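You operate a simulated robot arm through the tools that you are given. There is no shell and no other tool.

The job below is to be done with a simulated two-armed robot. You get a single attempt, and the scene is never put back.

JOB
Take the teal towel off the rail and latch it into box one.
Fine: lid shut, latch closed.

Only the result counts: the job must be done as asked and must still hold three seconds after the hand-in. Knocking over, shifting, dropping, spilling or breaking anything else fails it. Lids that push on must go on centred and level and be pressed home; caps that screw on are set level and turned clockwise until they are tight. Flat cloth is picked up by pressing the open fingertips on it (5 to 10 N) and closing them slowly along it; thin cloth reads only 2 to 8 mm in the jaws.

ROBOT AND FRAMES
Two 7-joint arms with fingered hands on one trunk, on a base that moves. Base frame: it is fixed to the floor where the robot stands at the start and does not move with it; the origin is under the middle of the robot, x ahead of it, y to its left, z up. Readings come in cm, degrees, newtons and seconds.
The left shoulder is at the start at [2, 12.3, 121.2], the right one opposite. With the tool pointing down near the work surface each hand reaches from about 16 to 50 cm from the robot's upright axis, wherever it stands, measured 20 degrees to its own side. Places, roughly: brown cloth [225, 275, 75]; cream towel [150, 250, 75]; hinged lid [280, 200, 90]; inside of box one [280, 200, 80]; latch lever [260, 200, 90]; teal towel [200, 225, 50]. Payload 2.4 kg a hand.
The TCP of each hand is the grasp point between the finger pads, 1.7 cm short of the fingertips. In the tool frame z runs along the fingers and y along their closing line. The gripper opens to 8.8 cm; its body begins 4.7 cm behind the TCP. The gripper is a hand of 3 fingers: y runs from the thumb to the fingers, the wrist lies at [0, 0, -16.5] in the tool frame.
Orientation is told as [roll, pitch, yaw] about the base's x, y, z axes, in that order, counted from this pose: with the fingers straight down and closing along the base's y, the tool's x points along the base's -x, its y along +y and its z along -z.

CONTROLS
- The arms move only by the tool arm_command. It takes "left_deltas", "right_deltas" or both (then of equal length, played together; a hand with none holds still); each is a list of rows, each an object of numbers (a shift or turn left out is 0): "wx", "wy", "wz": the turn, a rotation vector about the base's x, y, z in units of 45 degrees (1.0 is 45 degrees); "tx", "ty", "tz": the shift along the base's x, y, z in units of 150 mm (1.0 is 150 mm). In form: [{"wx": .., "wy": .., "wz": .., "tx": .., "ty": .., "tz": ..}, ...]. A call has 1 to 20 rows; each row is the pose to reach, as a shift and turn from the pose commanded when the call began. A call with a number of a shift or a turn outside -1 to 1 is refused whole. A row lasts 0.2 s, in which the tool goes at most 5 cm and 8.6 degrees; a call with a longer step from one row to the next is refused whole. A pose out of reach is approached as far as the arm can. The call stops where the force on the tool passes 90 N (or 10 N more than at its start, if that is more) or the arm is blocked; 0.2 s more then pass. In this call time passes only in rows, and 0.2 s behind the last. The reply holds the time, the measured pose of the TCP, the force on the tool along the base axes, the opening and the grip force, in the units named above and with some noise, with the torque about the TCP (base axes, N m) and any sound that the robot's microphone picked up.
- Cameras (640 x 400 px; columns grow to the right, rows downward): "scene" is now at [5.14, 0.58, 167.41]; the picture's right is [0.10, -0.99, 0.00], its down [-0.67, -0.07, -0.74] and it looks along [0.74, 0.07, -0.67] (base axes); focal length 292 px, centre (320, 200). "left" rides on the left gripper at [-5.2, 0.4, -6.6] in its tool frame; the picture's right is [-0.09, -1.00, 0.00], its down [0.78, -0.07, -0.62] and it looks along [0.62, -0.05, 0.78] (tool axes); focal length 243 px, centre (320, 200). "right" rides on the right gripper at [5.2, 0.4, -6.6] in its tool frame; the picture's right is [-0.08, 1.00, 0.00], its down [-0.78, -0.07, -0.62] and it looks along [-0.62, -0.05, 0.78] (tool axes); focal length 243 px, centre (320, 200).
- capture(camera): a new picture of that camera. The clock stands still meanwhile.
- raise_lower(by): moves the trunk up (or, below 0, down) by that many cm; the arms and the scene camera ride with it, the base frame stays. It gives what a move gives, with no picture.
- base_move(legs): drives the robot by 1 to 6 legs, each [ahead, left, turn to the left] in cm, cm and degrees, along the robot's own axes; the way and the turn of a leg run together, so that a leg with both is an arc; at most 150 cm and 180 degrees a leg. The arms and the cameras ride along, it lands a little off, and it stops where it bumps. It gives what a move gives.
- curl_fingers(finger1, finger2, thumb_bend, hand): sets how far each is bent, from 0 (flat) to 1 (curled in); at 0.3 the hand is open as for a grip, at 0.7 the pads meet at the TCP. One left out holds its place. A second passes; each finger stops where it meets its share of the squeeze, and holds until it gets a number again. It is the only way to open and close the hand. It gives what a move gives, with no picture; readings hold the bend of each and the force on the fingers (four entries, about 0 where the hand has none), thumb and palm.
- aim_head(pan, tilt): turns the head with the scene camera to pan (to the left, within 120 degrees either way) and tilt (down, from -29 to 69), counted from straight ahead of the robot. It gives what a move gives.
- locate(camera, pixels): there is no depth. For up to 12 entries [column, row, z] of the newest picture of that camera ("zoom" is the newest enlarged one), the place [x, y] in the base frame at which the ray of that pixel passes the height z, good to about 0.3 cm, but the place of the scene camera against the robot may be out by one fixed shift of up to 1.8 cm in any direction. The clock stands still meanwhile.
- close_up(camera, box): a new picture of the part [left, top, right, bottom] of that camera's present view, enlarged. The clock stands still meanwhile.
- close_job(): hands the job in; it is judged then, once.

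Open the grippers and draw the arms clear of the work before you hand the job in, unless the task says otherwise.

The tools are called by a JSON object that holds its "fn" and its "kwargs". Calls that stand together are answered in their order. arm_command: Moves the arms, as the interface text tells. Its arguments: {"type":"object","properties":{"left_deltas":{"type":"array"},"right_deltas":{"type":"array"}},"required":[]} The other tools are called the same way: raise_lower (by) moves the trunk up or down; curl_fingers (finger1, finger2, thumb_bend, hand) moves the fingers one by one; base_move (legs) drives the base; aim_head (pan, tilt) turns the head that bears the scene camera; capture (camera) takes a picture; locate (camera, pixels) gives the place at which the rays of pixels pass given heights; close_up (camera, box) takes an enlarged picture of a part of a camera's view; close_job () hands the job in.

At the start:

```text
time_s: 0.0
left_ee_pos: [31.1, 9.67, 116.46]
left_ee_rot: [0.0, 0.0, 0.0]
left_contact_force: [0.2, 0.7, -0.5]
left_moment: [0.02, 0.02, 0.0]
left_gripper_width: 8.81
left_gripper_force: 0.0
left_shape: jaw
left_bend: [0.3, 0.3, 0.3]
left_finger forces: [0.0, 0.0, 0.0, 0.0, 0.1, 0.0]
right_ee_pos: [29.7, -13.49, 113.84]
right_ee_rot: [0.1, 0.0, 0.0]
right_contact_force: [-0.3, 0.4, 0.0]
right_moment: [-0.03, -0.02, 0.02]
right_gripper_width: 8.8
right_gripper_force: 0.1
right_shape: jaw
right_bend: [0.3, 0.3, 0.3]
right_finger forces: [0.0, 0.1, 0.1, 0.1, 0.0, 0.0]
trunk travel left (down, up): [-42.5, 40.5]
robot x, y, heading: [-0.07, -0.12, -0.3]
head pan, tilt (commanded): [5.7, 42.1]
```

scene: 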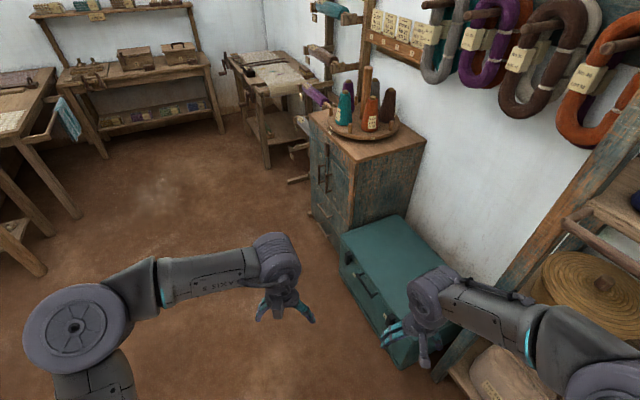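
right: 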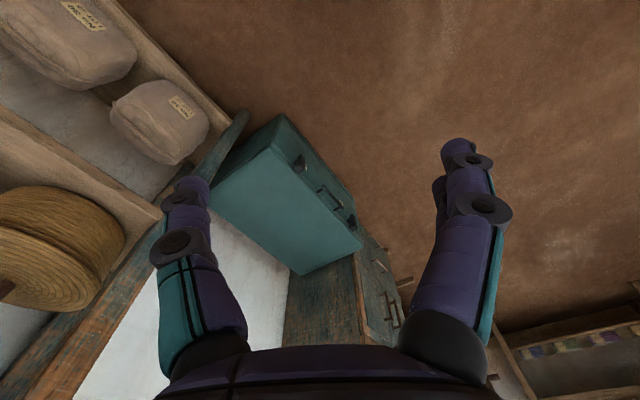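
left: 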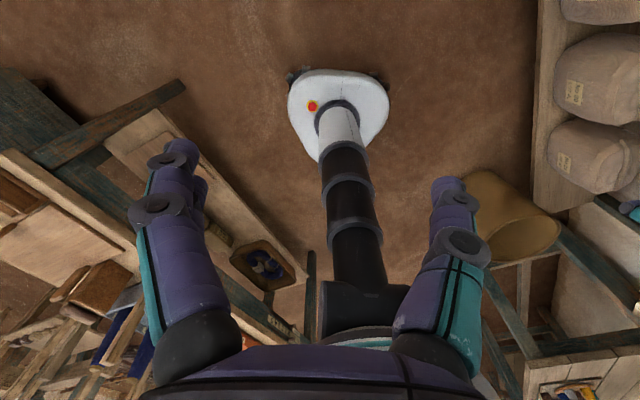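

The scene picture shows a teal-blue cloth on a rail at about (68,118), and boxes on a bench at the back near (135,55) and (180,52). I turn the head left to view the work area better.

{"fn": "aim_head", "kwargs": {"pan": 45, "tilt": 25}}

```text
time_s: 1.1
left_ee_pos: [31.02, 9.75, 116.27]
left_ee_rot: [0.2, 0.0, 0.0]
left_contact_force: [-0.3, 0.0, -1.0]
left_moment: [-0.02, 0.03, 0.0]
left_gripper_width: 8.76
left_gripper_force: 0.1
left_shape: jaw
left_bend: [0.3, 0.3, 0.3]
left_finger forces: [0.0, 0.0, 0.0, 0.0, 0.0, 0.0]
right_ee_pos: [29.81, -13.35, 113.61]
right_ee_rot: [0.0, 0.0, 0.0]
right_contact_force: [0.2, 0.3, -0.5]
right_moment: [-0.02, 0.0, 0.02]
right_gripper_width: 8.8
right_gripper_force: 0.0
right_shape: jaw
right_bend: [0.3, 0.3, 0.3]
right_finger forces: [0.1, 0.1, 0.0, 0.1, 0.1, 0.0]
trunk travel left (down, up): [-42.5, 40.5]
robot x, y, heading: [-0.12, 0.54, -0.2]
head pan, tilt (commanded): [45.0, 25.0]
```

The head is now turned 45 degrees left; I take a scene picture.

{"fn": "capture", "kwargs": {"camera": "scene"}}

```text
taken
```

scene: 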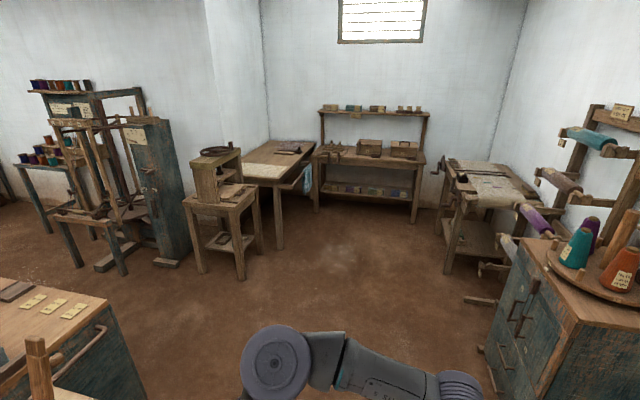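

The cloth hangs on the end rail of a table near (307,178) and boxes stand on the back bench near (370,148) and (405,149). I zoom in on this area.

{"fn": "close_up", "kwargs": {"camera": "scene", "box": [220, 90, 460, 240]}}

{"fn": "close_up", "kwargs": {"camera": "scene", "box": [310, 95, 438, 175]}}

{"fn": "close_up", "kwargs": {"camera": "scene", "box": [230, 130, 326, 200]}}

```text
2.67 times, centred on (340, 165) of scene
```

zoom: 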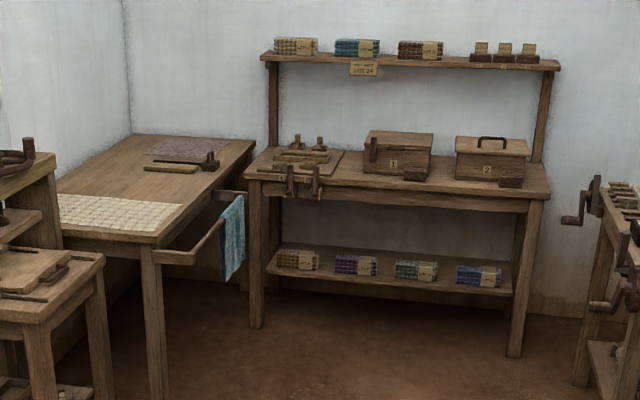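

```text
5.00 times, centred on (374, 135) of scene
```

zoom: 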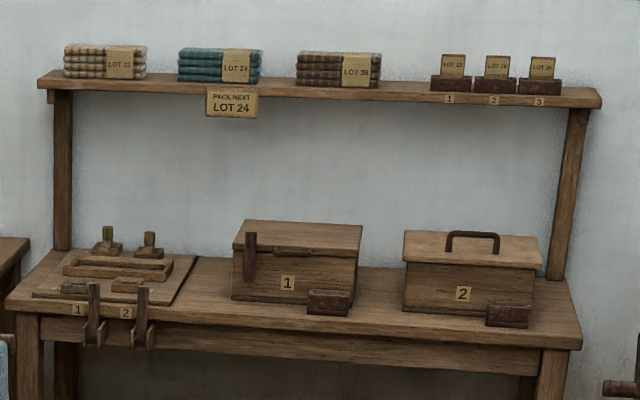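

```text
5.71 times, centred on (278, 165) of scene
```

zoom: 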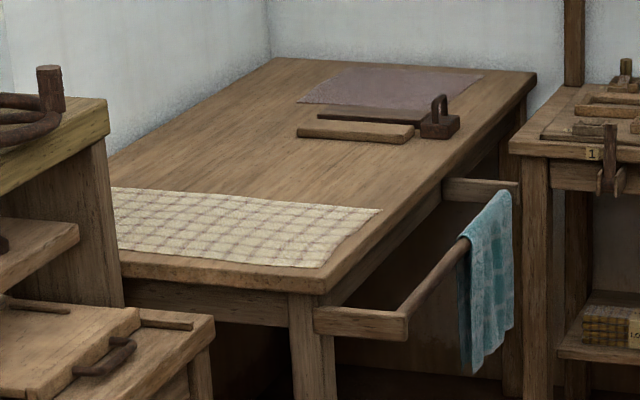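

I measure floor points and edges around the path and the bench from the scene picture: table feet at (280,247), (445,270), (415,222), (317,212), stool foot (240,277), and the box and towel points.

{"fn": "locate", "kwargs": {"camera": "scene", "pixels": [[280, 247, 0], [447, 272, 0], [415, 222, 0], [317, 212, 0], [240, 277, 0], [470, 300, 0], [490, 390, 0], [300, 188, 70], [425, 161, 75], [316, 157, 75], [308, 190, 50], [272, 182, 75]]}}

```text
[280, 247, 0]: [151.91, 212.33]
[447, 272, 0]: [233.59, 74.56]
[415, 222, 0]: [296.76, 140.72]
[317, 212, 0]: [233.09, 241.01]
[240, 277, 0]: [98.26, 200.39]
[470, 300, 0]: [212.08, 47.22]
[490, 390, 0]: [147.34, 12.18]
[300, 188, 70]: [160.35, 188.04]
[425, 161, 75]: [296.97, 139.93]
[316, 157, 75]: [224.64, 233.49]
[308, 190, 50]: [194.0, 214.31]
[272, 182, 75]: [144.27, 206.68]
```

The bench front runs from about (225,233) to (297,140), so it faces back toward the start, and the floor between is open. I turn left and drive toward it, stopping well short to look.

{"fn": "base_move", "kwargs": {"legs": [[0, 0, 36], [140, 0, 0], [50, 0, 3]]}}

{"fn": "aim_head", "kwargs": {"pan": 10, "tilt": 40}}

{"fn": "capture", "kwargs": {"camera": "scene"}}

```text
time_s: 12.3
left_ee_pos: [172.59, 139.22, 116.41]
left_ee_rot: [0.0, -0.1, 38.5]
left_contact_force: [0.2, -0.8, -1.0]
left_moment: [0.03, 0.01, -0.03]
left_gripper_width: 8.77
left_gripper_force: 0.0
left_shape: jaw
left_bend: [0.3, 0.3, 0.3]
left_finger forces: [0.0, 0.1, 0.0, 0.0, 0.1, 0.0]
right_ee_pos: [185.86, 120.24, 113.72]
right_ee_rot: [0.0, 0.1, 38.4]
right_contact_force: [0.4, 0.9, 1.2]
right_moment: [0.01, 0.0, 0.01]
right_gripper_width: 8.8
right_gripper_force: 0.1
right_shape: jaw
right_bend: [0.3, 0.3, 0.3]
right_finger forces: [0.0, 0.1, 0.0, 0.0, 0.0, 0.1]
trunk travel left (down, up): [-42.5, 40.5]
robot x, y, heading: [153.98, 112.1, 38.6]
head pan, tilt (commanded): [45.0, 25.0]
```

```text
time_s: 13.3
left_ee_pos: [172.58, 139.09, 116.38]
left_ee_rot: [0.1, 0.0, 38.4]
left_contact_force: [0.1, -0.5, 0.1]
left_moment: [-0.02, -0.04, -0.01]
left_gripper_width: 8.77
left_gripper_force: 0.1
left_shape: jaw
left_bend: [0.3, 0.3, 0.3]
left_finger forces: [0.1, 0.1, 0.1, 0.0, 0.0, 0.1]
right_ee_pos: [185.83, 120.34, 113.7]
right_ee_rot: [0.0, 0.0, 38.5]
right_contact_force: [-0.2, 0.5, -0.2]
right_moment: [0.01, 0.01, -0.03]
right_gripper_width: 8.81
right_gripper_force: 0.0
right_shape: jaw
right_bend: [0.3, 0.3, 0.3]
right_finger forces: [0.0, 0.1, 0.1, 0.0, 0.0, 0.0]
trunk travel left (down, up): [-42.5, 40.5]
robot x, y, heading: [154.23, 112.0, 38.5]
head pan, tilt (commanded): [10.0, 40.0]
```

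```text
taken
```

scene: 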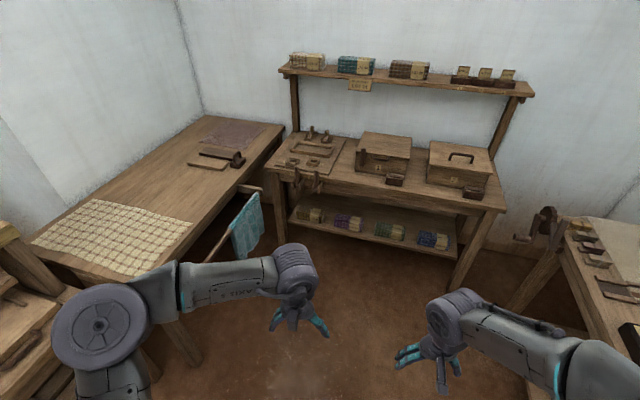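

Box one is at about (383,150) and the towel at (246,225). I zoom on the box and on the towel for detail.

{"fn": "close_up", "kwargs": {"camera": "scene", "box": [340, 120, 420, 200]}}

{"fn": "close_up", "kwargs": {"camera": "scene", "box": [190, 170, 290, 270]}}

{"fn": "close_up", "kwargs": {"camera": "scene", "box": [260, 110, 510, 266]}}

{"fn": "locate", "kwargs": {"camera": "scene", "pixels": [[270, 165, 75], [500, 210, 75], [350, 138, 75], [455, 285, 0], [287, 242, 0], [195, 362, 0], [507, 310, 0], [285, 128, 75], [130, 275, 75]]}}

```text
5.00 times, centred on (380, 160) of scene
```

zoom: 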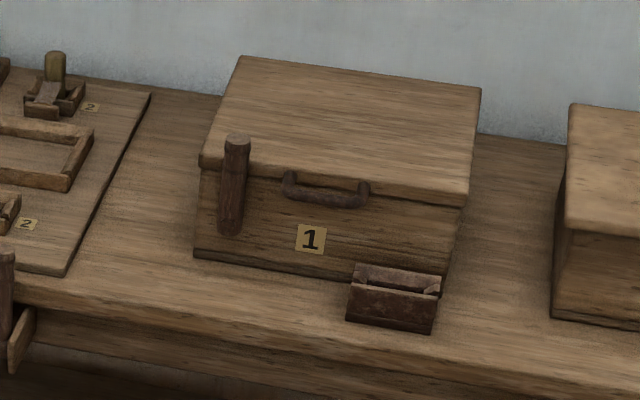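

```text
4.00 times, centred on (240, 220) of scene
```

zoom: 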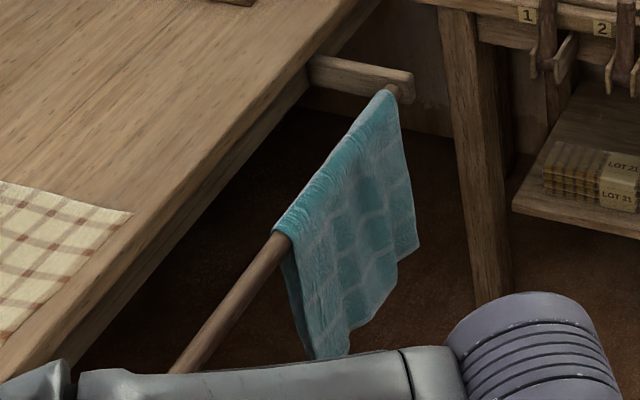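

```text
2.56 times, centred on (385, 188) of scene
```

zoom: 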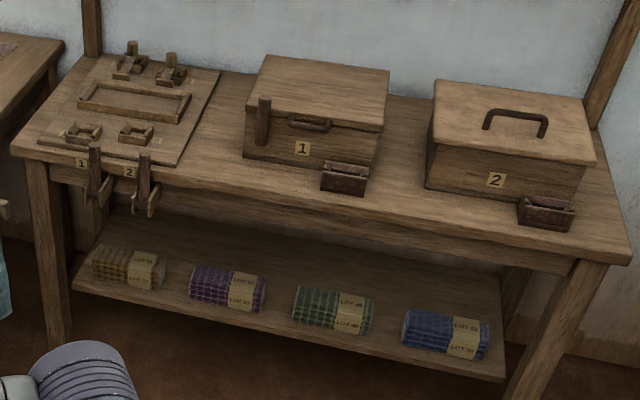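

```text
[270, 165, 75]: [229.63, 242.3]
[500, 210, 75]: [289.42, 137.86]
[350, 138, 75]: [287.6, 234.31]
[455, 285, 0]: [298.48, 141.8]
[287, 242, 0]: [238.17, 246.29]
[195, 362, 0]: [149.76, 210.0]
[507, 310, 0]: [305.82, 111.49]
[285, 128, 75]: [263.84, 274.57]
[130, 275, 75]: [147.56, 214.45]
```

I locate box one's corners and the towel's ends at plausible heights to work out the geometry.

{"fn": "locate", "kwargs": {"camera": "scene", "pixels": [[355, 171, 75], [406, 177, 75], [356, 153, 90], [408, 161, 90], [364, 132, 90], [412, 138, 90], [228.7, 228, 65], [257.5, 193, 65], [242.5, 259.5, 35], [264.5, 231, 35], [395, 186, 75], [228.7, 228, 70]]}}

{"fn": "locate", "kwargs": {"camera": "scene", "pixels": [[257.5, 193, 70], [262, 188, 70], [270, 166, 75], [272, 172, 75], [499, 208, 75], [367, 156, 85], [380, 159, 85], [391, 161, 85], [367, 166, 80]]}}

```text
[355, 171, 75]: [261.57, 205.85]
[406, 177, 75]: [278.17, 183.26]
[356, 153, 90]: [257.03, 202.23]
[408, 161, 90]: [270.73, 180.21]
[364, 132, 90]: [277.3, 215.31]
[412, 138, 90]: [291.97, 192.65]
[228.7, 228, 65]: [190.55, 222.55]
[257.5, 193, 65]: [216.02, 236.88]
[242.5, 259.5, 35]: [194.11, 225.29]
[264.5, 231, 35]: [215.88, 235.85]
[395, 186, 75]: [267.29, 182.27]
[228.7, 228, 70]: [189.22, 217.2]
```

```text
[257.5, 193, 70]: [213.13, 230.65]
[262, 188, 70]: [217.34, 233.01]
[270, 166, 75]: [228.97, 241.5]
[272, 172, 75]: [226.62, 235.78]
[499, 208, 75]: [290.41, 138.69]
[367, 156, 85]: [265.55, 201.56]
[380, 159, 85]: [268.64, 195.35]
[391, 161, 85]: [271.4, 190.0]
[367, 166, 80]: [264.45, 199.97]
```

Box one spans about 28 cm along the bench with lever left and handle centre; the towel hangs on a rail parallel to the table, about 60 cm left of the box. I square up to the bench (heading about 31) and drive nearer.

{"fn": "base_move", "kwargs": {"legs": [[0, 0, -7.5], [80, 13, 0]]}}

{"fn": "aim_head", "kwargs": {"pan": 0, "tilt": 50}}

{"fn": "capture", "kwargs": {"camera": "scene"}}

{"fn": "capture", "kwargs": {"camera": "left"}}

{"fn": "capture", "kwargs": {"camera": "right"}}

```text
time_s: 18.3
left_ee_pos: [238.1, 188.79, 116.4]
left_ee_rot: [0.0, 0.0, 30.9]
left_contact_force: [-0.2, 0.7, -0.1]
left_moment: [-0.03, 0.03, -0.02]
left_gripper_width: 8.8
left_gripper_force: 0.1
left_shape: jaw
left_bend: [0.3, 0.3, 0.3]
left_finger forces: [0.0, 0.1, 0.0, 0.0, 0.1, 0.0]
right_ee_pos: [248.63, 168.1, 113.81]
right_ee_rot: [0.0, -0.1, 30.7]
right_contact_force: [-0.2, 0.3, 0.9]
right_moment: [-0.02, 0.01, -0.02]
right_gripper_width: 8.8
right_gripper_force: 0.1
right_shape: jaw
right_bend: [0.3, 0.3, 0.3]
right_finger forces: [0.0, 0.0, 0.1, 0.0, 0.1, 0.0]
trunk travel left (down, up): [-42.5, 40.5]
robot x, y, heading: [216.51, 164.36, 30.9]
head pan, tilt (commanded): [10.0, 40.0]
```

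```text
time_s: 19.0
left_ee_pos: [238.13, 188.69, 116.39]
left_ee_rot: [0.1, 0.0, 30.8]
left_contact_force: [0.6, 0.3, -0.2]
left_moment: [-0.03, -0.01, -0.02]
left_gripper_width: 8.77
left_gripper_force: 0.0
left_shape: jaw
left_bend: [0.3, 0.3, 0.3]
left_finger forces: [0.1, 0.0, 0.1, 0.0, 0.0, 0.1]
right_ee_pos: [248.68, 168.23, 113.8]
right_ee_rot: [0.0, -0.1, 30.8]
right_contact_force: [-0.5, 0.5, 0.4]
right_moment: [0.01, -0.03, -0.03]
right_gripper_width: 8.79
right_gripper_force: 0.0
right_shape: jaw
right_bend: [0.3, 0.3, 0.3]
right_finger forces: [0.0, 0.0, 0.0, 0.0, 0.0, 0.0]
trunk travel left (down, up): [-42.5, 40.5]
robot x, y, heading: [216.61, 164.61, 30.7]
head pan, tilt (commanded): [0.0, 50.0]
```

```text
taken
```

scene: 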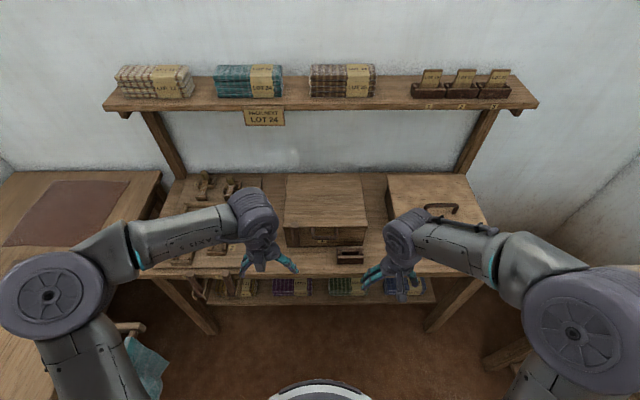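

```text
taken
```

left: 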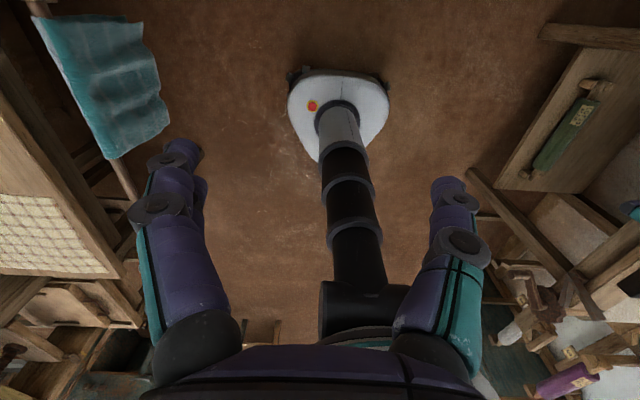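

```text
taken
```

right: 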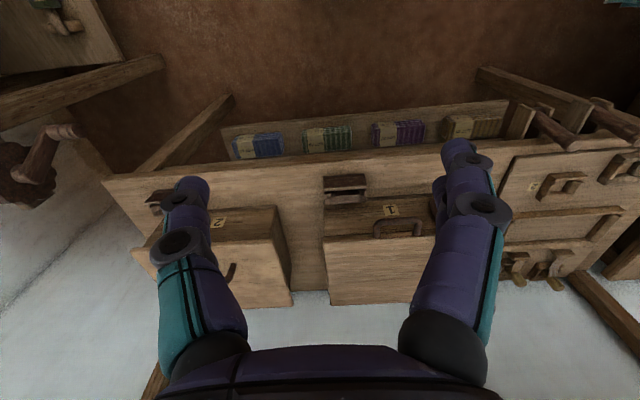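

The right camera shows box one at about (375,265) with its handle near (398,225); the scene shows it at (325,210). I zoom in on both.

{"fn": "close_up", "kwargs": {"camera": "scene", "box": [265, 160, 385, 280]}}

{"fn": "close_up", "kwargs": {"camera": "right", "box": [310, 160, 450, 310]}}

{"fn": "close_up", "kwargs": {"camera": "left", "box": [0, 0, 200, 210]}}

```text
3.33 times, centred on (325, 220) of scene
```

zoom: 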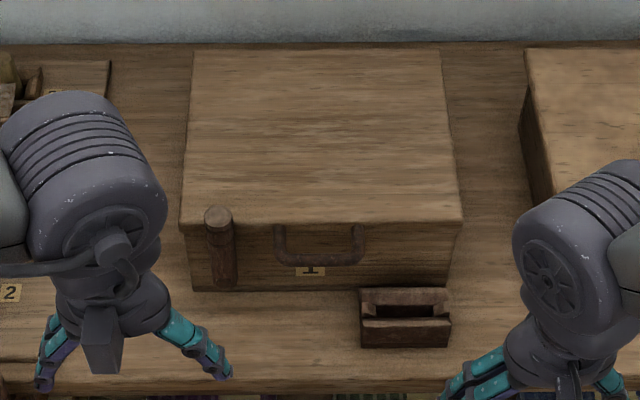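

```text
2.67 times, centred on (380, 235) of right
```

zoom: 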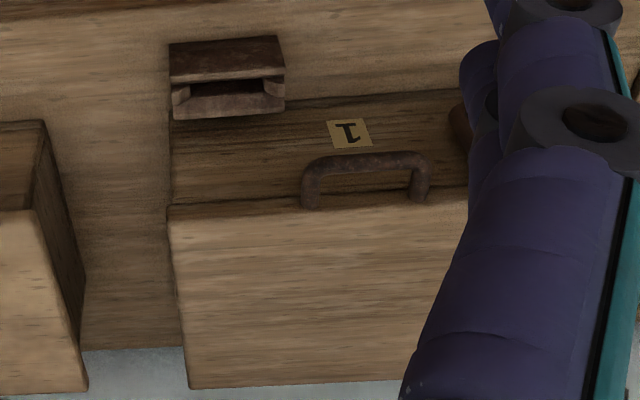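

```text
1.90 times, centred on (100, 105) of left
```

zoom: 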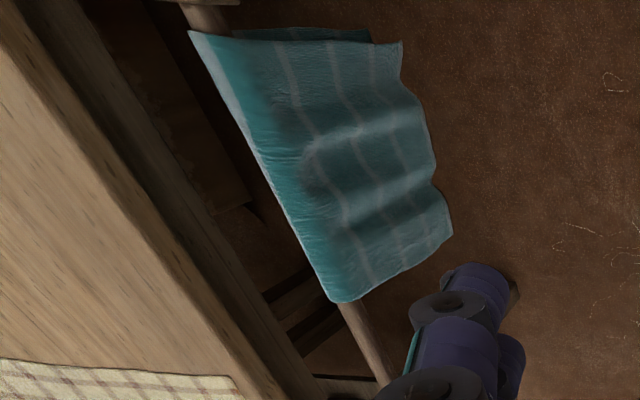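

The handle is a bail on the lid's front edge and the lever stands at the lid's front left, hidden by the hands. I move the left hand 15 cm left and the right hand 15 cm left and lower, so the right camera can look straight at the lever.

{"fn": "arm_command", "kwargs": {"left_deltas": [{"tx": -0.13, "ty": 0.21}, {"tx": -0.26, "ty": 0.43}, {"tx": -0.39, "ty": 0.64}, {"tx": -0.515, "ty": 0.857}, {"tx": -0.515, "ty": 0.857}, {"tx": -0.515, "ty": 0.857}, {"tx": -0.515, "ty": 0.857}, {"tx": -0.515, "ty": 0.857}], "right_deltas": [{}, {}, {}, {"tx": -0.13, "ty": 0.21, "tz": -0.15}, {"tx": -0.26, "ty": 0.43, "tz": -0.3}, {"tx": -0.39, "ty": 0.64, "tz": -0.5}, {"tx": -0.515, "ty": 0.857, "tz": -0.7}, {"tx": -0.515, "ty": 0.857, "tz": -0.9}]}}

{"fn": "capture", "kwargs": {"camera": "right"}}

{"fn": "capture", "kwargs": {"camera": "scene"}}

```text
time_s: 20.8
left_ee_pos: [230.47, 201.64, 116.45]
left_ee_rot: [0.0, 0.0, 30.8]
left_contact_force: [0.3, 0.3, -0.2]
left_moment: [-0.01, 0.01, 0.0]
left_gripper_width: 8.81
left_gripper_force: 0.1
left_shape: jaw
left_bend: [0.3, 0.3, 0.3]
left_finger forces: [0.0, 0.0, 0.0, 0.0, 0.1, 0.0]
right_ee_pos: [240.93, 181.02, 100.22]
right_ee_rot: [0.0, 0.0, 30.8]
right_contact_force: [0.0, 0.3, 0.3]
right_moment: [0.01, 0.03, 0.02]
right_gripper_width: 8.81
right_gripper_force: 0.0
right_shape: jaw
right_bend: [0.3, 0.3, 0.3]
right_finger forces: [0.0, 0.1, 0.1, 0.0, 0.0, 0.1]
trunk travel left (down, up): [-42.5, 40.5]
robot x, y, heading: [216.0, 164.4, 30.8]
head pan, tilt (commanded): [0.0, 50.0]
```

```text
taken
```

right: 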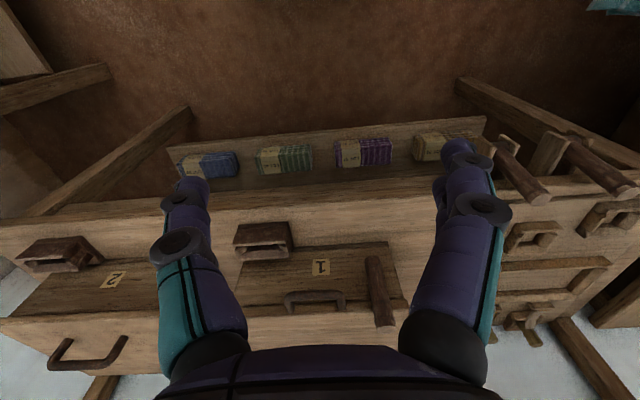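

```text
taken
```

scene: 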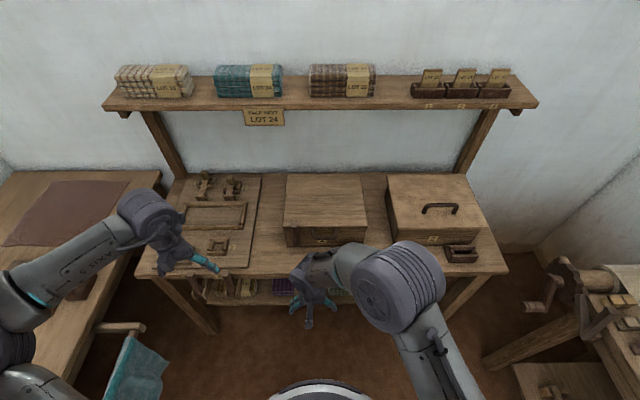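

The right camera now shows the lever at about (378,290) and handle at (315,298). I zoom in for the mechanism.

{"fn": "close_up", "kwargs": {"camera": "right", "box": [230, 210, 430, 350]}}

{"fn": "close_up", "kwargs": {"camera": "right", "box": [470, 120, 640, 260]}}

```text
2.86 times, centred on (330, 280) of right
```

zoom: 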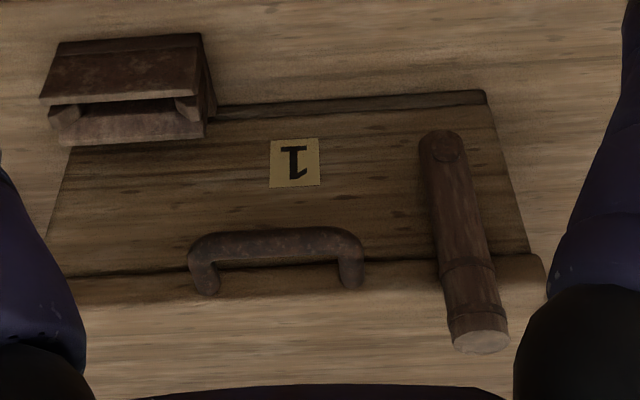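

```text
2.86 times, centred on (555, 190) of right
```

zoom: 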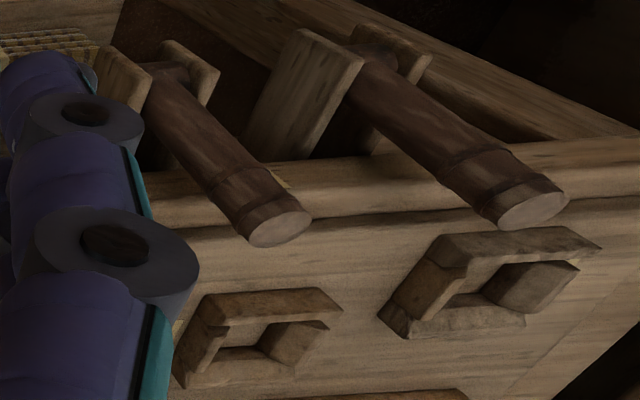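

The lever pivots on a pin at its lower end, against the box front, standing upright past the lid edge. I locate lever top (386,331), pin (375,262), handle bar (314,294) and lid edge from the right camera at several heights.

{"fn": "locate", "kwargs": {"camera": "right", "pixels": [[386, 331, 90], [386, 331, 92], [375.5, 262.5, 79], [375.5, 262.5, 81], [314, 294, 85], [314, 294, 87], [284.5, 295, 86], [344, 294, 86], [246, 308, 86], [407, 301, 86], [247, 260, 75], [385, 243, 75]]}}

```text
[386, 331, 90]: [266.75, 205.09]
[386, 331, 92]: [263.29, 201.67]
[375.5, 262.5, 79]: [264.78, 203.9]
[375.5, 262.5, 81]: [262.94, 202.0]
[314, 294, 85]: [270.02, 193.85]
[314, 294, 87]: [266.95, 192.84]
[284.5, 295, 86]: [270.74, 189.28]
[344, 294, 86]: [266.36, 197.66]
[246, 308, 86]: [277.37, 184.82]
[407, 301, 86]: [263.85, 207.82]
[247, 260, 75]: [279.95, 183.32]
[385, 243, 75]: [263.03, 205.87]
```

Hand-camera values put the lever's top near z 91 with its pin near z 80, the handle bar at about u 329 cm (3–4 cm in front of the lid), z about 86. I drive 20 cm closer so the box comes into reach.

{"fn": "base_move", "kwargs": {"legs": [[20, 0, 0]]}}

{"fn": "capture", "kwargs": {"camera": "right"}}

{"fn": "capture", "kwargs": {"camera": "left"}}

```text
time_s: 22.4
left_ee_pos: [247.81, 211.89, 116.34]
left_ee_rot: [0.0, 0.0, 30.8]
left_contact_force: [0.0, 0.4, -0.6]
left_moment: [0.02, -0.02, -0.01]
left_gripper_width: 8.8
left_gripper_force: 0.0
left_shape: jaw
left_bend: [0.3, 0.3, 0.3]
left_finger forces: [0.1, 0.0, 0.0, 0.0, 0.0, 0.0]
right_ee_pos: [258.35, 191.33, 100.25]
right_ee_rot: [0.0, 0.2, 30.8]
right_contact_force: [0.4, -0.2, 0.0]
right_moment: [-0.02, 0.0, -0.02]
right_gripper_width: 8.8
right_gripper_force: 0.0
right_shape: jaw
right_bend: [0.3, 0.3, 0.3]
right_finger forces: [0.0, 0.0, 0.0, 0.0, 0.0, 0.0]
trunk travel left (down, up): [-42.5, 40.5]
robot x, y, heading: [233.65, 174.41, 30.9]
head pan, tilt (commanded): [0.0, 50.0]
```

```text
taken
```

right: 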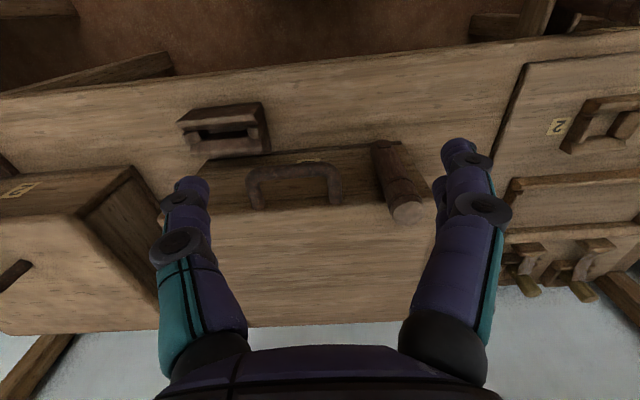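

```text
taken
```

left: 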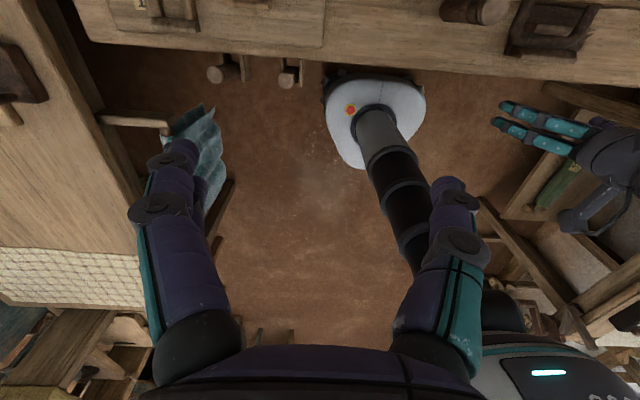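

Now closer: handle bar at about (293,172), lever top at (407,211). I zoom for exact pixel positions.

{"fn": "close_up", "kwargs": {"camera": "right", "box": [220, 120, 450, 250]}}

```text
2.78 times, centred on (335, 185) of right
```

zoom: 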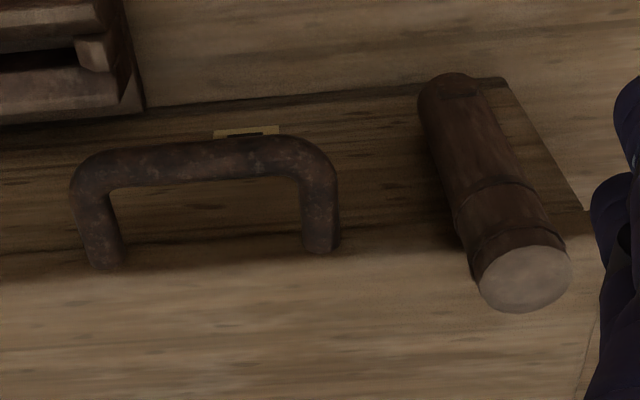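

I measure the handle bar (205,162), its feet, and the lever's ends in this zoom at several heights.

{"fn": "locate", "kwargs": {"camera": "zoom", "pixels": [[205, 162, 84], [205, 162, 86], [205, 162, 88], [80, 190, 86], [330, 180, 86], [105, 262, 86], [322, 248, 86], [525, 278, 90], [525, 278, 92], [455, 85, 78], [455, 85, 80], [200, 262, 86]]}}

```text
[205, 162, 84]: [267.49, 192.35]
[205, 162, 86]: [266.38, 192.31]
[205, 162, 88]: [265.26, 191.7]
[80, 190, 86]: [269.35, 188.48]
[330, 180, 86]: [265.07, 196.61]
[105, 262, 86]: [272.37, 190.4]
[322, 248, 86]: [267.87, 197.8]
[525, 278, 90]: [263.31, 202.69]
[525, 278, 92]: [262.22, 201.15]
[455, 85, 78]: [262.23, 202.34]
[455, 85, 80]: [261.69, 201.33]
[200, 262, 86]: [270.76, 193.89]
```

Triangulating both views puts the handle bar at roughly u 326, v 27.5, z 88 and the lever top near z 93. I will grip the handle with a forward-pointing hand, so I back the robot up 8 cm and shift it 8 cm left to give the right arm room.

{"fn": "base_move", "kwargs": {"legs": [[-8, 8, 0]]}}

{"fn": "arm_command", "kwargs": {"right_deltas": [{"wx": 0.08, "wy": -0.14}, {"wx": 0.17, "wy": -0.28, "tz": 0.1}, {"wx": 0.25, "wy": -0.42, "tz": 0.2}, {"wx": 0.34, "wy": -0.57, "tz": 0.2}, {"wx": 0.42, "wy": -0.71, "tz": 0.2}, {"wx": 0.515, "wy": -0.857, "tz": 0.2}]}}

{"fn": "capture", "kwargs": {"camera": "right"}}

{"fn": "capture", "kwargs": {"camera": "scene"}}

```text
time_s: 23.6
left_ee_pos: [236.38, 214.67, 116.48]
left_ee_rot: [-0.1, -0.1, 30.9]
left_contact_force: [0.2, -0.3, 0.3]
left_moment: [-0.01, -0.01, 0.01]
left_gripper_width: 8.78
left_gripper_force: 0.1
left_shape: jaw
left_bend: [0.3, 0.3, 0.3]
left_finger forces: [0.0, 0.0, 0.0, 0.0, 0.0, 0.1]
right_ee_pos: [247.19, 194.1, 100.21]
right_ee_rot: [0.0, 0.1, 30.8]
right_contact_force: [0.0, 0.0, 0.2]
right_moment: [0.0, 0.04, -0.01]
right_gripper_width: 8.81
right_gripper_force: 0.1
right_shape: jaw
right_bend: [0.3, 0.3, 0.3]
right_finger forces: [0.0, 0.0, 0.0, 0.0, 0.0, 0.1]
trunk travel left (down, up): [-42.5, 40.5]
robot x, y, heading: [222.2, 177.45, 31.0]
head pan, tilt (commanded): [0.0, 50.0]
```

```text
time_s: 25.0
left_ee_pos: [236.7, 214.68, 116.34]
left_ee_rot: [-0.1, 0.0, 30.8]
left_contact_force: [0.7, 0.7, 0.3]
left_moment: [-0.04, -0.01, 0.01]
left_gripper_width: 8.79
left_gripper_force: 0.1
left_shape: jaw
left_bend: [0.3, 0.3, 0.3]
left_finger forces: [0.0, 0.1, 0.0, 0.0, 0.0, 0.0]
right_ee_pos: [247.21, 194.17, 103.26]
right_ee_rot: [0.4, -45.0, 30.9]
right_contact_force: [-0.2, 0.4, -0.4]
right_moment: [0.0, -0.01, -0.02]
right_gripper_width: 8.75
right_gripper_force: 0.0
right_shape: jaw
right_bend: [0.3, 0.3, 0.3]
right_finger forces: [0.0, 0.0, 0.0, 0.0, 0.0, 0.0]
trunk travel left (down, up): [-42.5, 40.5]
robot x, y, heading: [222.46, 177.34, 30.9]
head pan, tilt (commanded): [0.0, 50.0]
```

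```text
taken
```

right: 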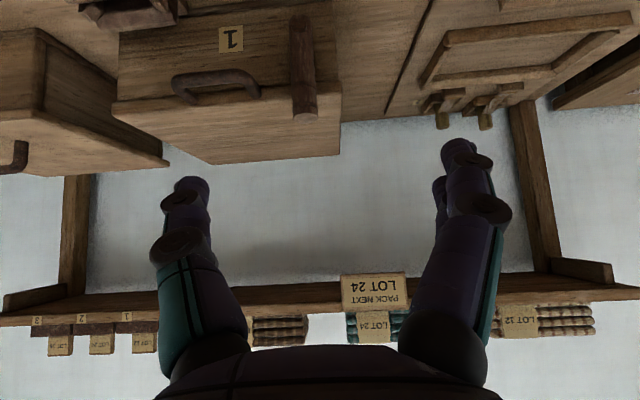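

```text
taken
```

scene: 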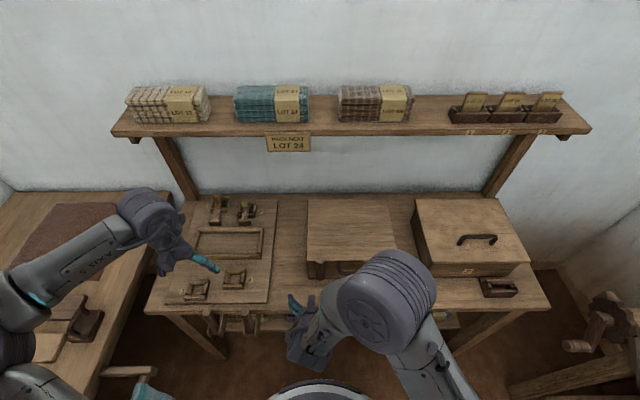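

The hand is pitched 45 degrees and the camera sees the whole box front and lever. I zoom and measure the handle, lever and lid again from this new viewpoint.

{"fn": "close_up", "kwargs": {"camera": "right", "box": [100, 0, 350, 170]}}

```text
2.35 times, centred on (225, 85) of right
```

zoom: 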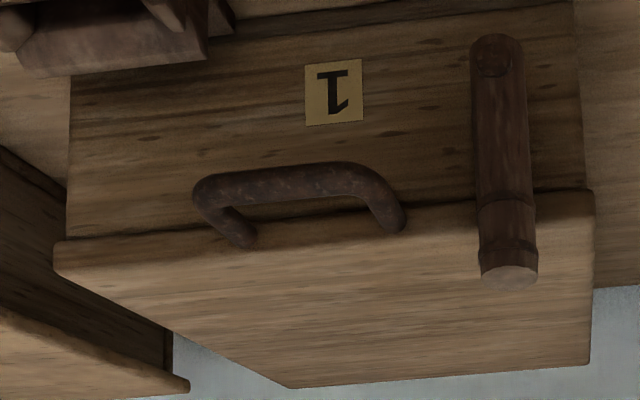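

I locate these zoom pixels at two heights each: bar centre (285,181), bar's ends, lever top (512,278), pin (493,62), lid corners (57,260) and (592,205), and lid rear corner.

{"fn": "locate", "kwargs": {"camera": "zoom", "pixels": [[285, 181, 86], [285, 181, 88], [512, 278, 91], [512, 278, 93], [493, 62, 79], [493, 62, 82], [592, 205, 86], [592, 205, 88], [60, 258, 86], [60, 258, 88], [72, 234, 75], [588, 362, 87]]}}

```text
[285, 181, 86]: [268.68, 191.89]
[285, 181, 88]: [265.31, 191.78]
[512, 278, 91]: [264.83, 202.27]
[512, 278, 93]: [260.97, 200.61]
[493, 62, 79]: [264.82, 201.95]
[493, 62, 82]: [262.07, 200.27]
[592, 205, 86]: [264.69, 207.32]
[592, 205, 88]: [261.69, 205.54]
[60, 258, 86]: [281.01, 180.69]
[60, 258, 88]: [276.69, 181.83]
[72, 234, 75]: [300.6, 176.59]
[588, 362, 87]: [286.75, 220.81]
```

Triangulation from three views agrees: handle bar at u 326, v 27.7, z 88; lever top z 92.6, pin z 82; lid top z 87.4, lid 28 by 28 cm. I pitch the right hand another 45 degrees to point straight at the box, moving it in line with the handle but still short of it.

{"fn": "arm_command", "kwargs": {"right_deltas": [{"wx": 0.08, "wy": -0.14, "tx": 0.09, "ty": -0.09, "tz": -0.05}, {"wx": 0.17, "wy": -0.28, "tx": 0.19, "ty": -0.18, "tz": -0.1}, {"wx": 0.25, "wy": -0.42, "tx": 0.28, "ty": -0.27, "tz": -0.15}, {"wx": 0.34, "wy": -0.57, "tx": 0.38, "ty": -0.36, "tz": -0.2}, {"wx": 0.42, "wy": -0.71, "tx": 0.47, "ty": -0.45, "tz": -0.25}, {"wx": 0.515, "wy": -0.857, "tx": 0.563, "ty": -0.548, "tz": -0.3}]}}

{"fn": "capture", "kwargs": {"camera": "scene"}}

```text
time_s: 26.4
left_ee_pos: [236.61, 214.51, 116.34]
left_ee_rot: [0.0, 0.0, 30.9]
left_contact_force: [0.2, 0.1, 0.3]
left_moment: [0.0, 0.0, 0.03]
left_gripper_width: 8.8
left_gripper_force: 0.1
left_shape: jaw
left_bend: [0.3, 0.3, 0.3]
left_finger forces: [0.0, 0.0, 0.1, 0.1, 0.0, 0.0]
right_ee_pos: [255.87, 186.01, 98.64]
right_ee_rot: [69.8, -89.8, -38.8]
right_contact_force: [0.4, 0.5, -0.5]
right_moment: [-0.01, 0.0, 0.01]
right_gripper_width: 8.77
right_gripper_force: 0.1
right_shape: jaw
right_bend: [0.3, 0.3, 0.3]
right_finger forces: [0.0, 0.0, 0.0, 0.1, 0.0, 0.0]
right hand out of reach, approached as far as the arm can: row 6
trunk travel left (down, up): [-42.5, 40.5]
robot x, y, heading: [222.87, 177.77, 30.9]
head pan, tilt (commanded): [0.0, 50.0]
```

```text
taken
```

scene: 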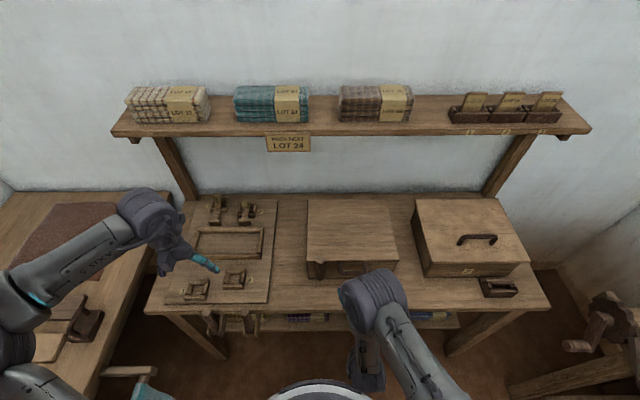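

The hand points straight ahead (pitch about -90) at u 315, v 27.6, z 98.6. I now roll it about its own axis so that it closes vertically, while going down and a little ahead.

{"fn": "arm_command", "kwargs": {"right_deltas": [{"wx": 0.14, "wy": 0.085, "tx": 0.06, "ty": 0.036, "tz": -0.1}, {"wx": 0.28, "wy": 0.17, "tx": 0.12, "ty": 0.07, "tz": -0.2}, {"wx": 0.43, "wy": 0.257, "tx": 0.171, "ty": 0.103, "tz": -0.3}, {"wx": 0.57, "wy": 0.343, "tx": 0.171, "ty": 0.103, "tz": -0.4}, {"wx": 0.71, "wy": 0.43, "tx": 0.171, "ty": 0.103, "tz": -0.5}, {"wx": 0.857, "wy": 0.515, "tx": 0.171, "ty": 0.103, "tz": -0.57}]}}

```text
time_s: 27.8
left_ee_pos: [236.66, 214.67, 116.49]
left_ee_rot: [0.0, 0.0, 30.9]
left_contact_force: [0.3, -0.1, -0.3]
left_moment: [-0.02, -0.02, -0.01]
left_gripper_width: 8.77
left_gripper_force: 0.0
left_shape: jaw
left_bend: [0.3, 0.3, 0.3]
left_finger forces: [0.0, 0.1, 0.0, 0.0, 0.0, 0.0]
right_ee_pos: [258.69, 187.63, 90.08]
right_ee_rot: [90.0, -44.8, -58.9]
right_contact_force: [0.7, -1.2, 0.1]
right_moment: [0.0, -0.01, 0.0]
right_gripper_width: 8.81
right_gripper_force: 0.1
right_shape: jaw
right_bend: [0.3, 0.3, 0.3]
right_finger forces: [0.0, 0.0, 0.0, 0.0, 0.0, 0.0]
trunk travel left (down, up): [-42.5, 40.5]
robot x, y, heading: [222.52, 177.5, 30.8]
head pan, tilt (commanded): [0.0, 50.0]
```

Reached halfway roll without trouble. I roll the other 45 degrees.

{"fn": "arm_command", "kwargs": {"right_deltas": [{"wx": 0.14, "wy": 0.085}, {"wx": 0.28, "wy": 0.17}, {"wx": 0.43, "wy": 0.257}, {"wx": 0.57, "wy": 0.343}, {"wx": 0.71, "wy": 0.43}, {"wx": 0.857, "wy": 0.515}]}}

{"fn": "capture", "kwargs": {"camera": "right"}}

{"fn": "capture", "kwargs": {"camera": "scene"}}

```text
time_s: 29.2
left_ee_pos: [236.55, 214.64, 116.36]
left_ee_rot: [-0.1, 0.0, 30.9]
left_contact_force: [0.3, -0.1, -0.4]
left_moment: [-0.03, 0.01, -0.01]
left_gripper_width: 8.77
left_gripper_force: 0.1
left_shape: jaw
left_bend: [0.3, 0.3, 0.3]
left_finger forces: [0.0, 0.0, 0.0, 0.1, 0.1, 0.1]
right_ee_pos: [257.51, 189.76, 90.35]
right_ee_rot: [90.0, -0.3, -59.4]
right_contact_force: [0.4, -0.5, 0.6]
right_moment: [0.0, 0.0, -0.04]
right_gripper_width: 8.81
right_gripper_force: 0.0
right_shape: jaw
right_bend: [0.3, 0.3, 0.3]
right_finger forces: [0.1, 0.0, 0.1, 0.0, 0.0, 0.1]
right hand out of reach, approached as far as the arm can: row 6
trunk travel left (down, up): [-42.5, 40.5]
robot x, y, heading: [222.58, 177.52, 31.0]
head pan, tilt (commanded): [0.0, 50.0]
```

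```text
taken
```

right: 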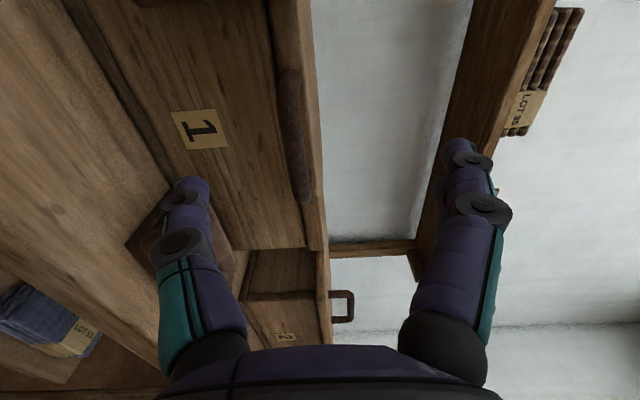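

```text
taken
```

scene: 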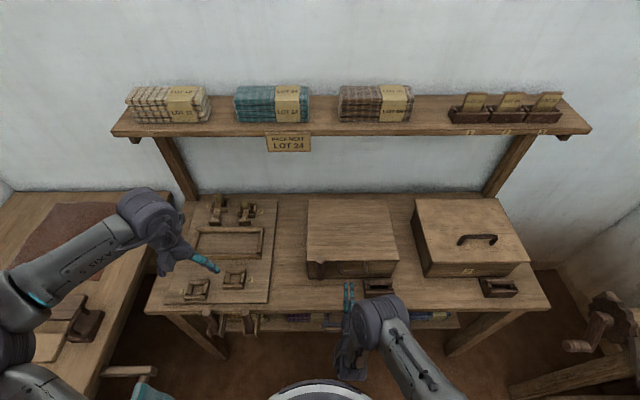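

The hand is rolled so it closes vertically; the handle bar shows at (295,135), ahead and slightly below the hand axis. I go ahead 4 cm and down 2 cm, still just short of the bar.

{"fn": "arm_command", "kwargs": {"right_deltas": [{"tx": 0.076, "ty": 0.046, "tz": -0.05}, {"tx": 0.15, "ty": 0.092, "tz": -0.1}, {"tx": 0.229, "ty": 0.137, "tz": -0.14}]}}

{"fn": "capture", "kwargs": {"camera": "right"}}

```text
time_s: 30.0
left_ee_pos: [236.67, 214.68, 116.37]
left_ee_rot: [0.0, 0.0, 30.9]
left_contact_force: [-0.2, 0.5, 0.1]
left_moment: [0.01, 0.01, 0.0]
left_gripper_width: 8.79
left_gripper_force: 0.1
left_shape: jaw
left_bend: [0.3, 0.3, 0.3]
left_finger forces: [0.1, 0.0, 0.0, 0.0, 0.1, 0.1]
right_ee_pos: [260.92, 191.83, 88.16]
right_ee_rot: [90.1, 0.1, -59.0]
right_contact_force: [-0.7, 0.9, -0.4]
right_moment: [0.02, 0.0, 0.02]
right_gripper_width: 8.79
right_gripper_force: 0.1
right_shape: jaw
right_bend: [0.3, 0.3, 0.3]
right_finger forces: [0.0, 0.0, 0.0, 0.0, 0.1, 0.1]
trunk travel left (down, up): [-42.5, 40.5]
robot x, y, heading: [222.65, 177.57, 30.6]
head pan, tilt (commanded): [0.0, 50.0]
```

```text
taken
```

right: 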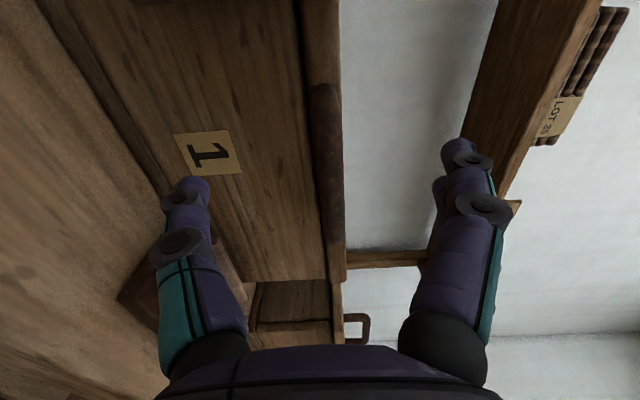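

The bar is at (327,165), which works out to v about 28, z about 88.3, and it sits right between the open digits. I go ahead 3.8 cm and 2 cm right so the bar lies at the grasp point.

{"fn": "arm_command", "kwargs": {"right_deltas": [{"tx": 0.1, "ty": 0.005}, {"tx": 0.2, "ty": 0.01, "tz": 0.01}, {"tx": 0.286, "ty": 0.016, "tz": 0.01}]}}

{"fn": "capture", "kwargs": {"camera": "right"}}

```text
time_s: 30.8
left_ee_pos: [236.79, 214.7, 116.48]
left_ee_rot: [0.0, -0.1, 30.9]
left_contact_force: [0.1, -0.1, -0.5]
left_moment: [-0.01, 0.0, -0.01]
left_gripper_width: 8.77
left_gripper_force: 0.1
left_shape: jaw
left_bend: [0.3, 0.3, 0.3]
left_finger forces: [0.1, 0.0, 0.0, 0.0, 0.0, 0.0]
right_ee_pos: [264.99, 192.93, 88.12]
right_ee_rot: [90.0, -0.1, -59.4]
right_contact_force: [0.5, -0.1, 0.0]
right_moment: [0.02, 0.0, 0.02]
right_gripper_width: 8.77
right_gripper_force: 0.1
right_shape: jaw
right_bend: [0.3, 0.3, 0.3]
right_finger forces: [0.0, 0.1, 0.0, 0.1, 0.1, 0.1]
right hand out of reach, approached as far as the arm can: row 2, 3
trunk travel left (down, up): [-42.5, 40.5]
robot x, y, heading: [222.54, 177.35, 30.7]
head pan, tilt (commanded): [0.0, 50.0]
```

```text
taken
```

right: 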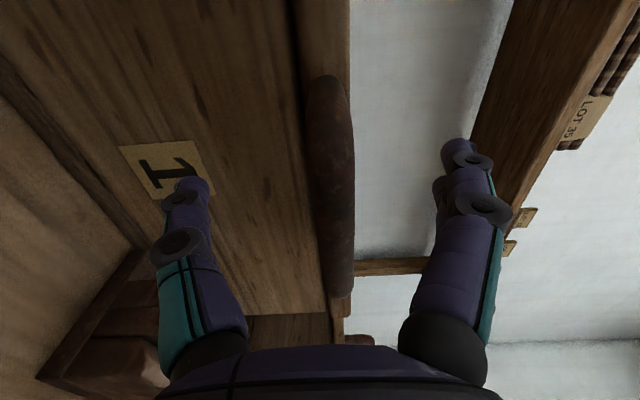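

The bar lies between the digits at the grasp point (column about 335, rows 75–300). I close the right hand on it.

{"fn": "curl_fingers", "kwargs": {"hand": "right", "finger1": 0.7, "finger2": 0.7, "thumb_bend": 0.7}}

{"fn": "capture", "kwargs": {"camera": "right"}}

```text
time_s: 31.8
left_ee_pos: [236.64, 214.66, 116.41]
left_ee_rot: [-0.1, 0.0, 31.0]
left_contact_force: [-0.8, 0.9, -0.1]
left_moment: [0.0, -0.01, 0.03]
left_gripper_width: 8.77
left_gripper_force: 0.1
left_shape: jaw
left_bend: [0.3, 0.3, 0.3]
left_finger forces: [0.1, 0.1, 0.1, 0.0, 0.0, 0.0]
right_ee_pos: [264.97, 192.92, 88.02]
right_ee_rot: [90.0, -0.1, -59.3]
right_contact_force: [-0.2, -0.1, -0.2]
right_moment: [0.01, -0.01, 0.05]
right_gripper_width: 0.0
right_gripper_force: 0.1
right_shape: fingers
right_bend: [0.7, 0.7, 0.7]
right_finger forces: [0.0, 0.0, 0.1, 0.0, 0.0, 0.1]
trunk travel left (down, up): [-42.5, 40.5]
robot x, y, heading: [222.29, 177.31, 30.6]
head pan, tilt (commanded): [0.0, 50.0]
```

```text
taken
```

right: 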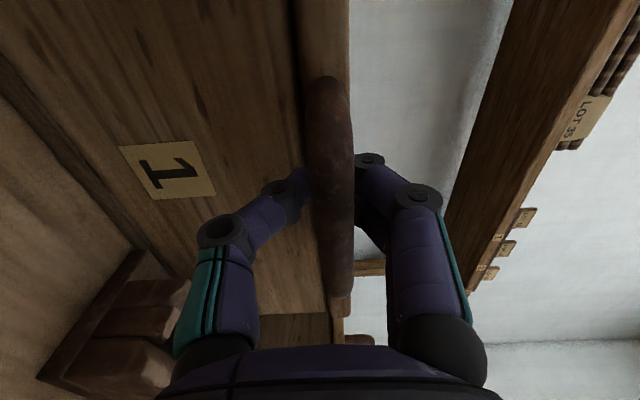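

The fingers closed to zero width around the bar, with the bar between the fingertips and the palm, so it seems caged rather than pinched. I lift gently by 1 cm in small steps to see whether the lid moves or the latch holds.

{"fn": "arm_command", "kwargs": {"right_deltas": [{"tz": 0.02}, {"tz": 0.04}, {"tz": 0.067}]}}

{"fn": "capture", "kwargs": {"camera": "right"}}

```text
time_s: 32.6
left_ee_pos: [236.64, 214.58, 116.32]
left_ee_rot: [0.0, 0.0, 31.0]
left_contact_force: [0.5, 0.3, 0.1]
left_moment: [0.03, 0.0, 0.0]
left_gripper_width: 8.79
left_gripper_force: 0.0
left_shape: jaw
left_bend: [0.3, 0.3, 0.3]
left_finger forces: [0.0, 0.0, 0.0, 0.1, 0.0, 0.0]
right_ee_pos: [264.93, 193.1, 89.0]
right_ee_rot: [90.0, -0.1, -59.2]
right_contact_force: [-1.1, -0.7, -1.5]
right_moment: [0.01, 0.0, 0.03]
right_gripper_width: 0.0
right_gripper_force: 0.6
right_shape: fingers
right_bend: [0.7, 0.7, 0.69]
right_finger forces: [0.0, 0.1, 0.1, 0.0, 1.4, 0.0]
trunk travel left (down, up): [-42.5, 40.5]
robot x, y, heading: [222.14, 177.12, 31.1]
head pan, tilt (commanded): [0.0, 50.0]
```

```text
taken
```

right: 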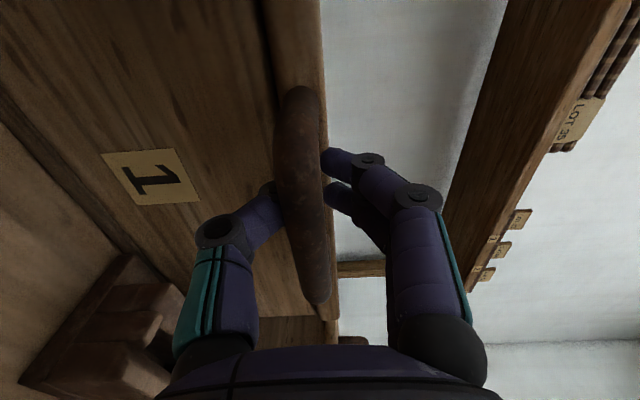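

The thumb now touches the bar from below (1.4 N). I lift another 0.7 cm in small steps and read the force.

{"fn": "arm_command", "kwargs": {"right_deltas": [{"tz": 0.015}, {"tz": 0.03}, {"tz": 0.045}]}}

{"fn": "capture", "kwargs": {"camera": "right"}}

```text
time_s: 33.4
left_ee_pos: [236.61, 214.51, 116.48]
left_ee_rot: [0.0, 0.1, 30.9]
left_contact_force: [0.7, 0.4, -0.8]
left_moment: [0.01, 0.01, 0.0]
left_gripper_width: 8.78
left_gripper_force: 0.0
left_shape: jaw
left_bend: [0.3, 0.3, 0.3]
left_finger forces: [0.1, 0.0, 0.1, 0.1, 0.0, 0.0]
right_ee_pos: [264.94, 193.22, 89.75]
right_ee_rot: [90.0, 0.0, -59.3]
right_contact_force: [0.7, -0.8, -5.1]
right_moment: [0.0, -0.03, 0.04]
right_gripper_width: 0.22
right_gripper_force: 1.9
right_shape: fingers
right_bend: [0.7, 0.7, 0.68]
right_finger forces: [0.0, 0.0, 0.0, 0.1, 3.8, 0.1]
right hand out of reach, approached as far as the arm can: row 3
trunk travel left (down, up): [-42.5, 40.5]
robot x, y, heading: [222.77, 177.36, 30.8]
head pan, tilt (commanded): [0.0, 50.0]
```

```text
taken
```

right: 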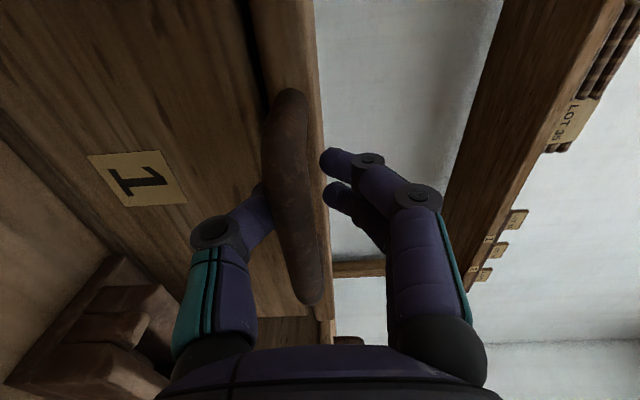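

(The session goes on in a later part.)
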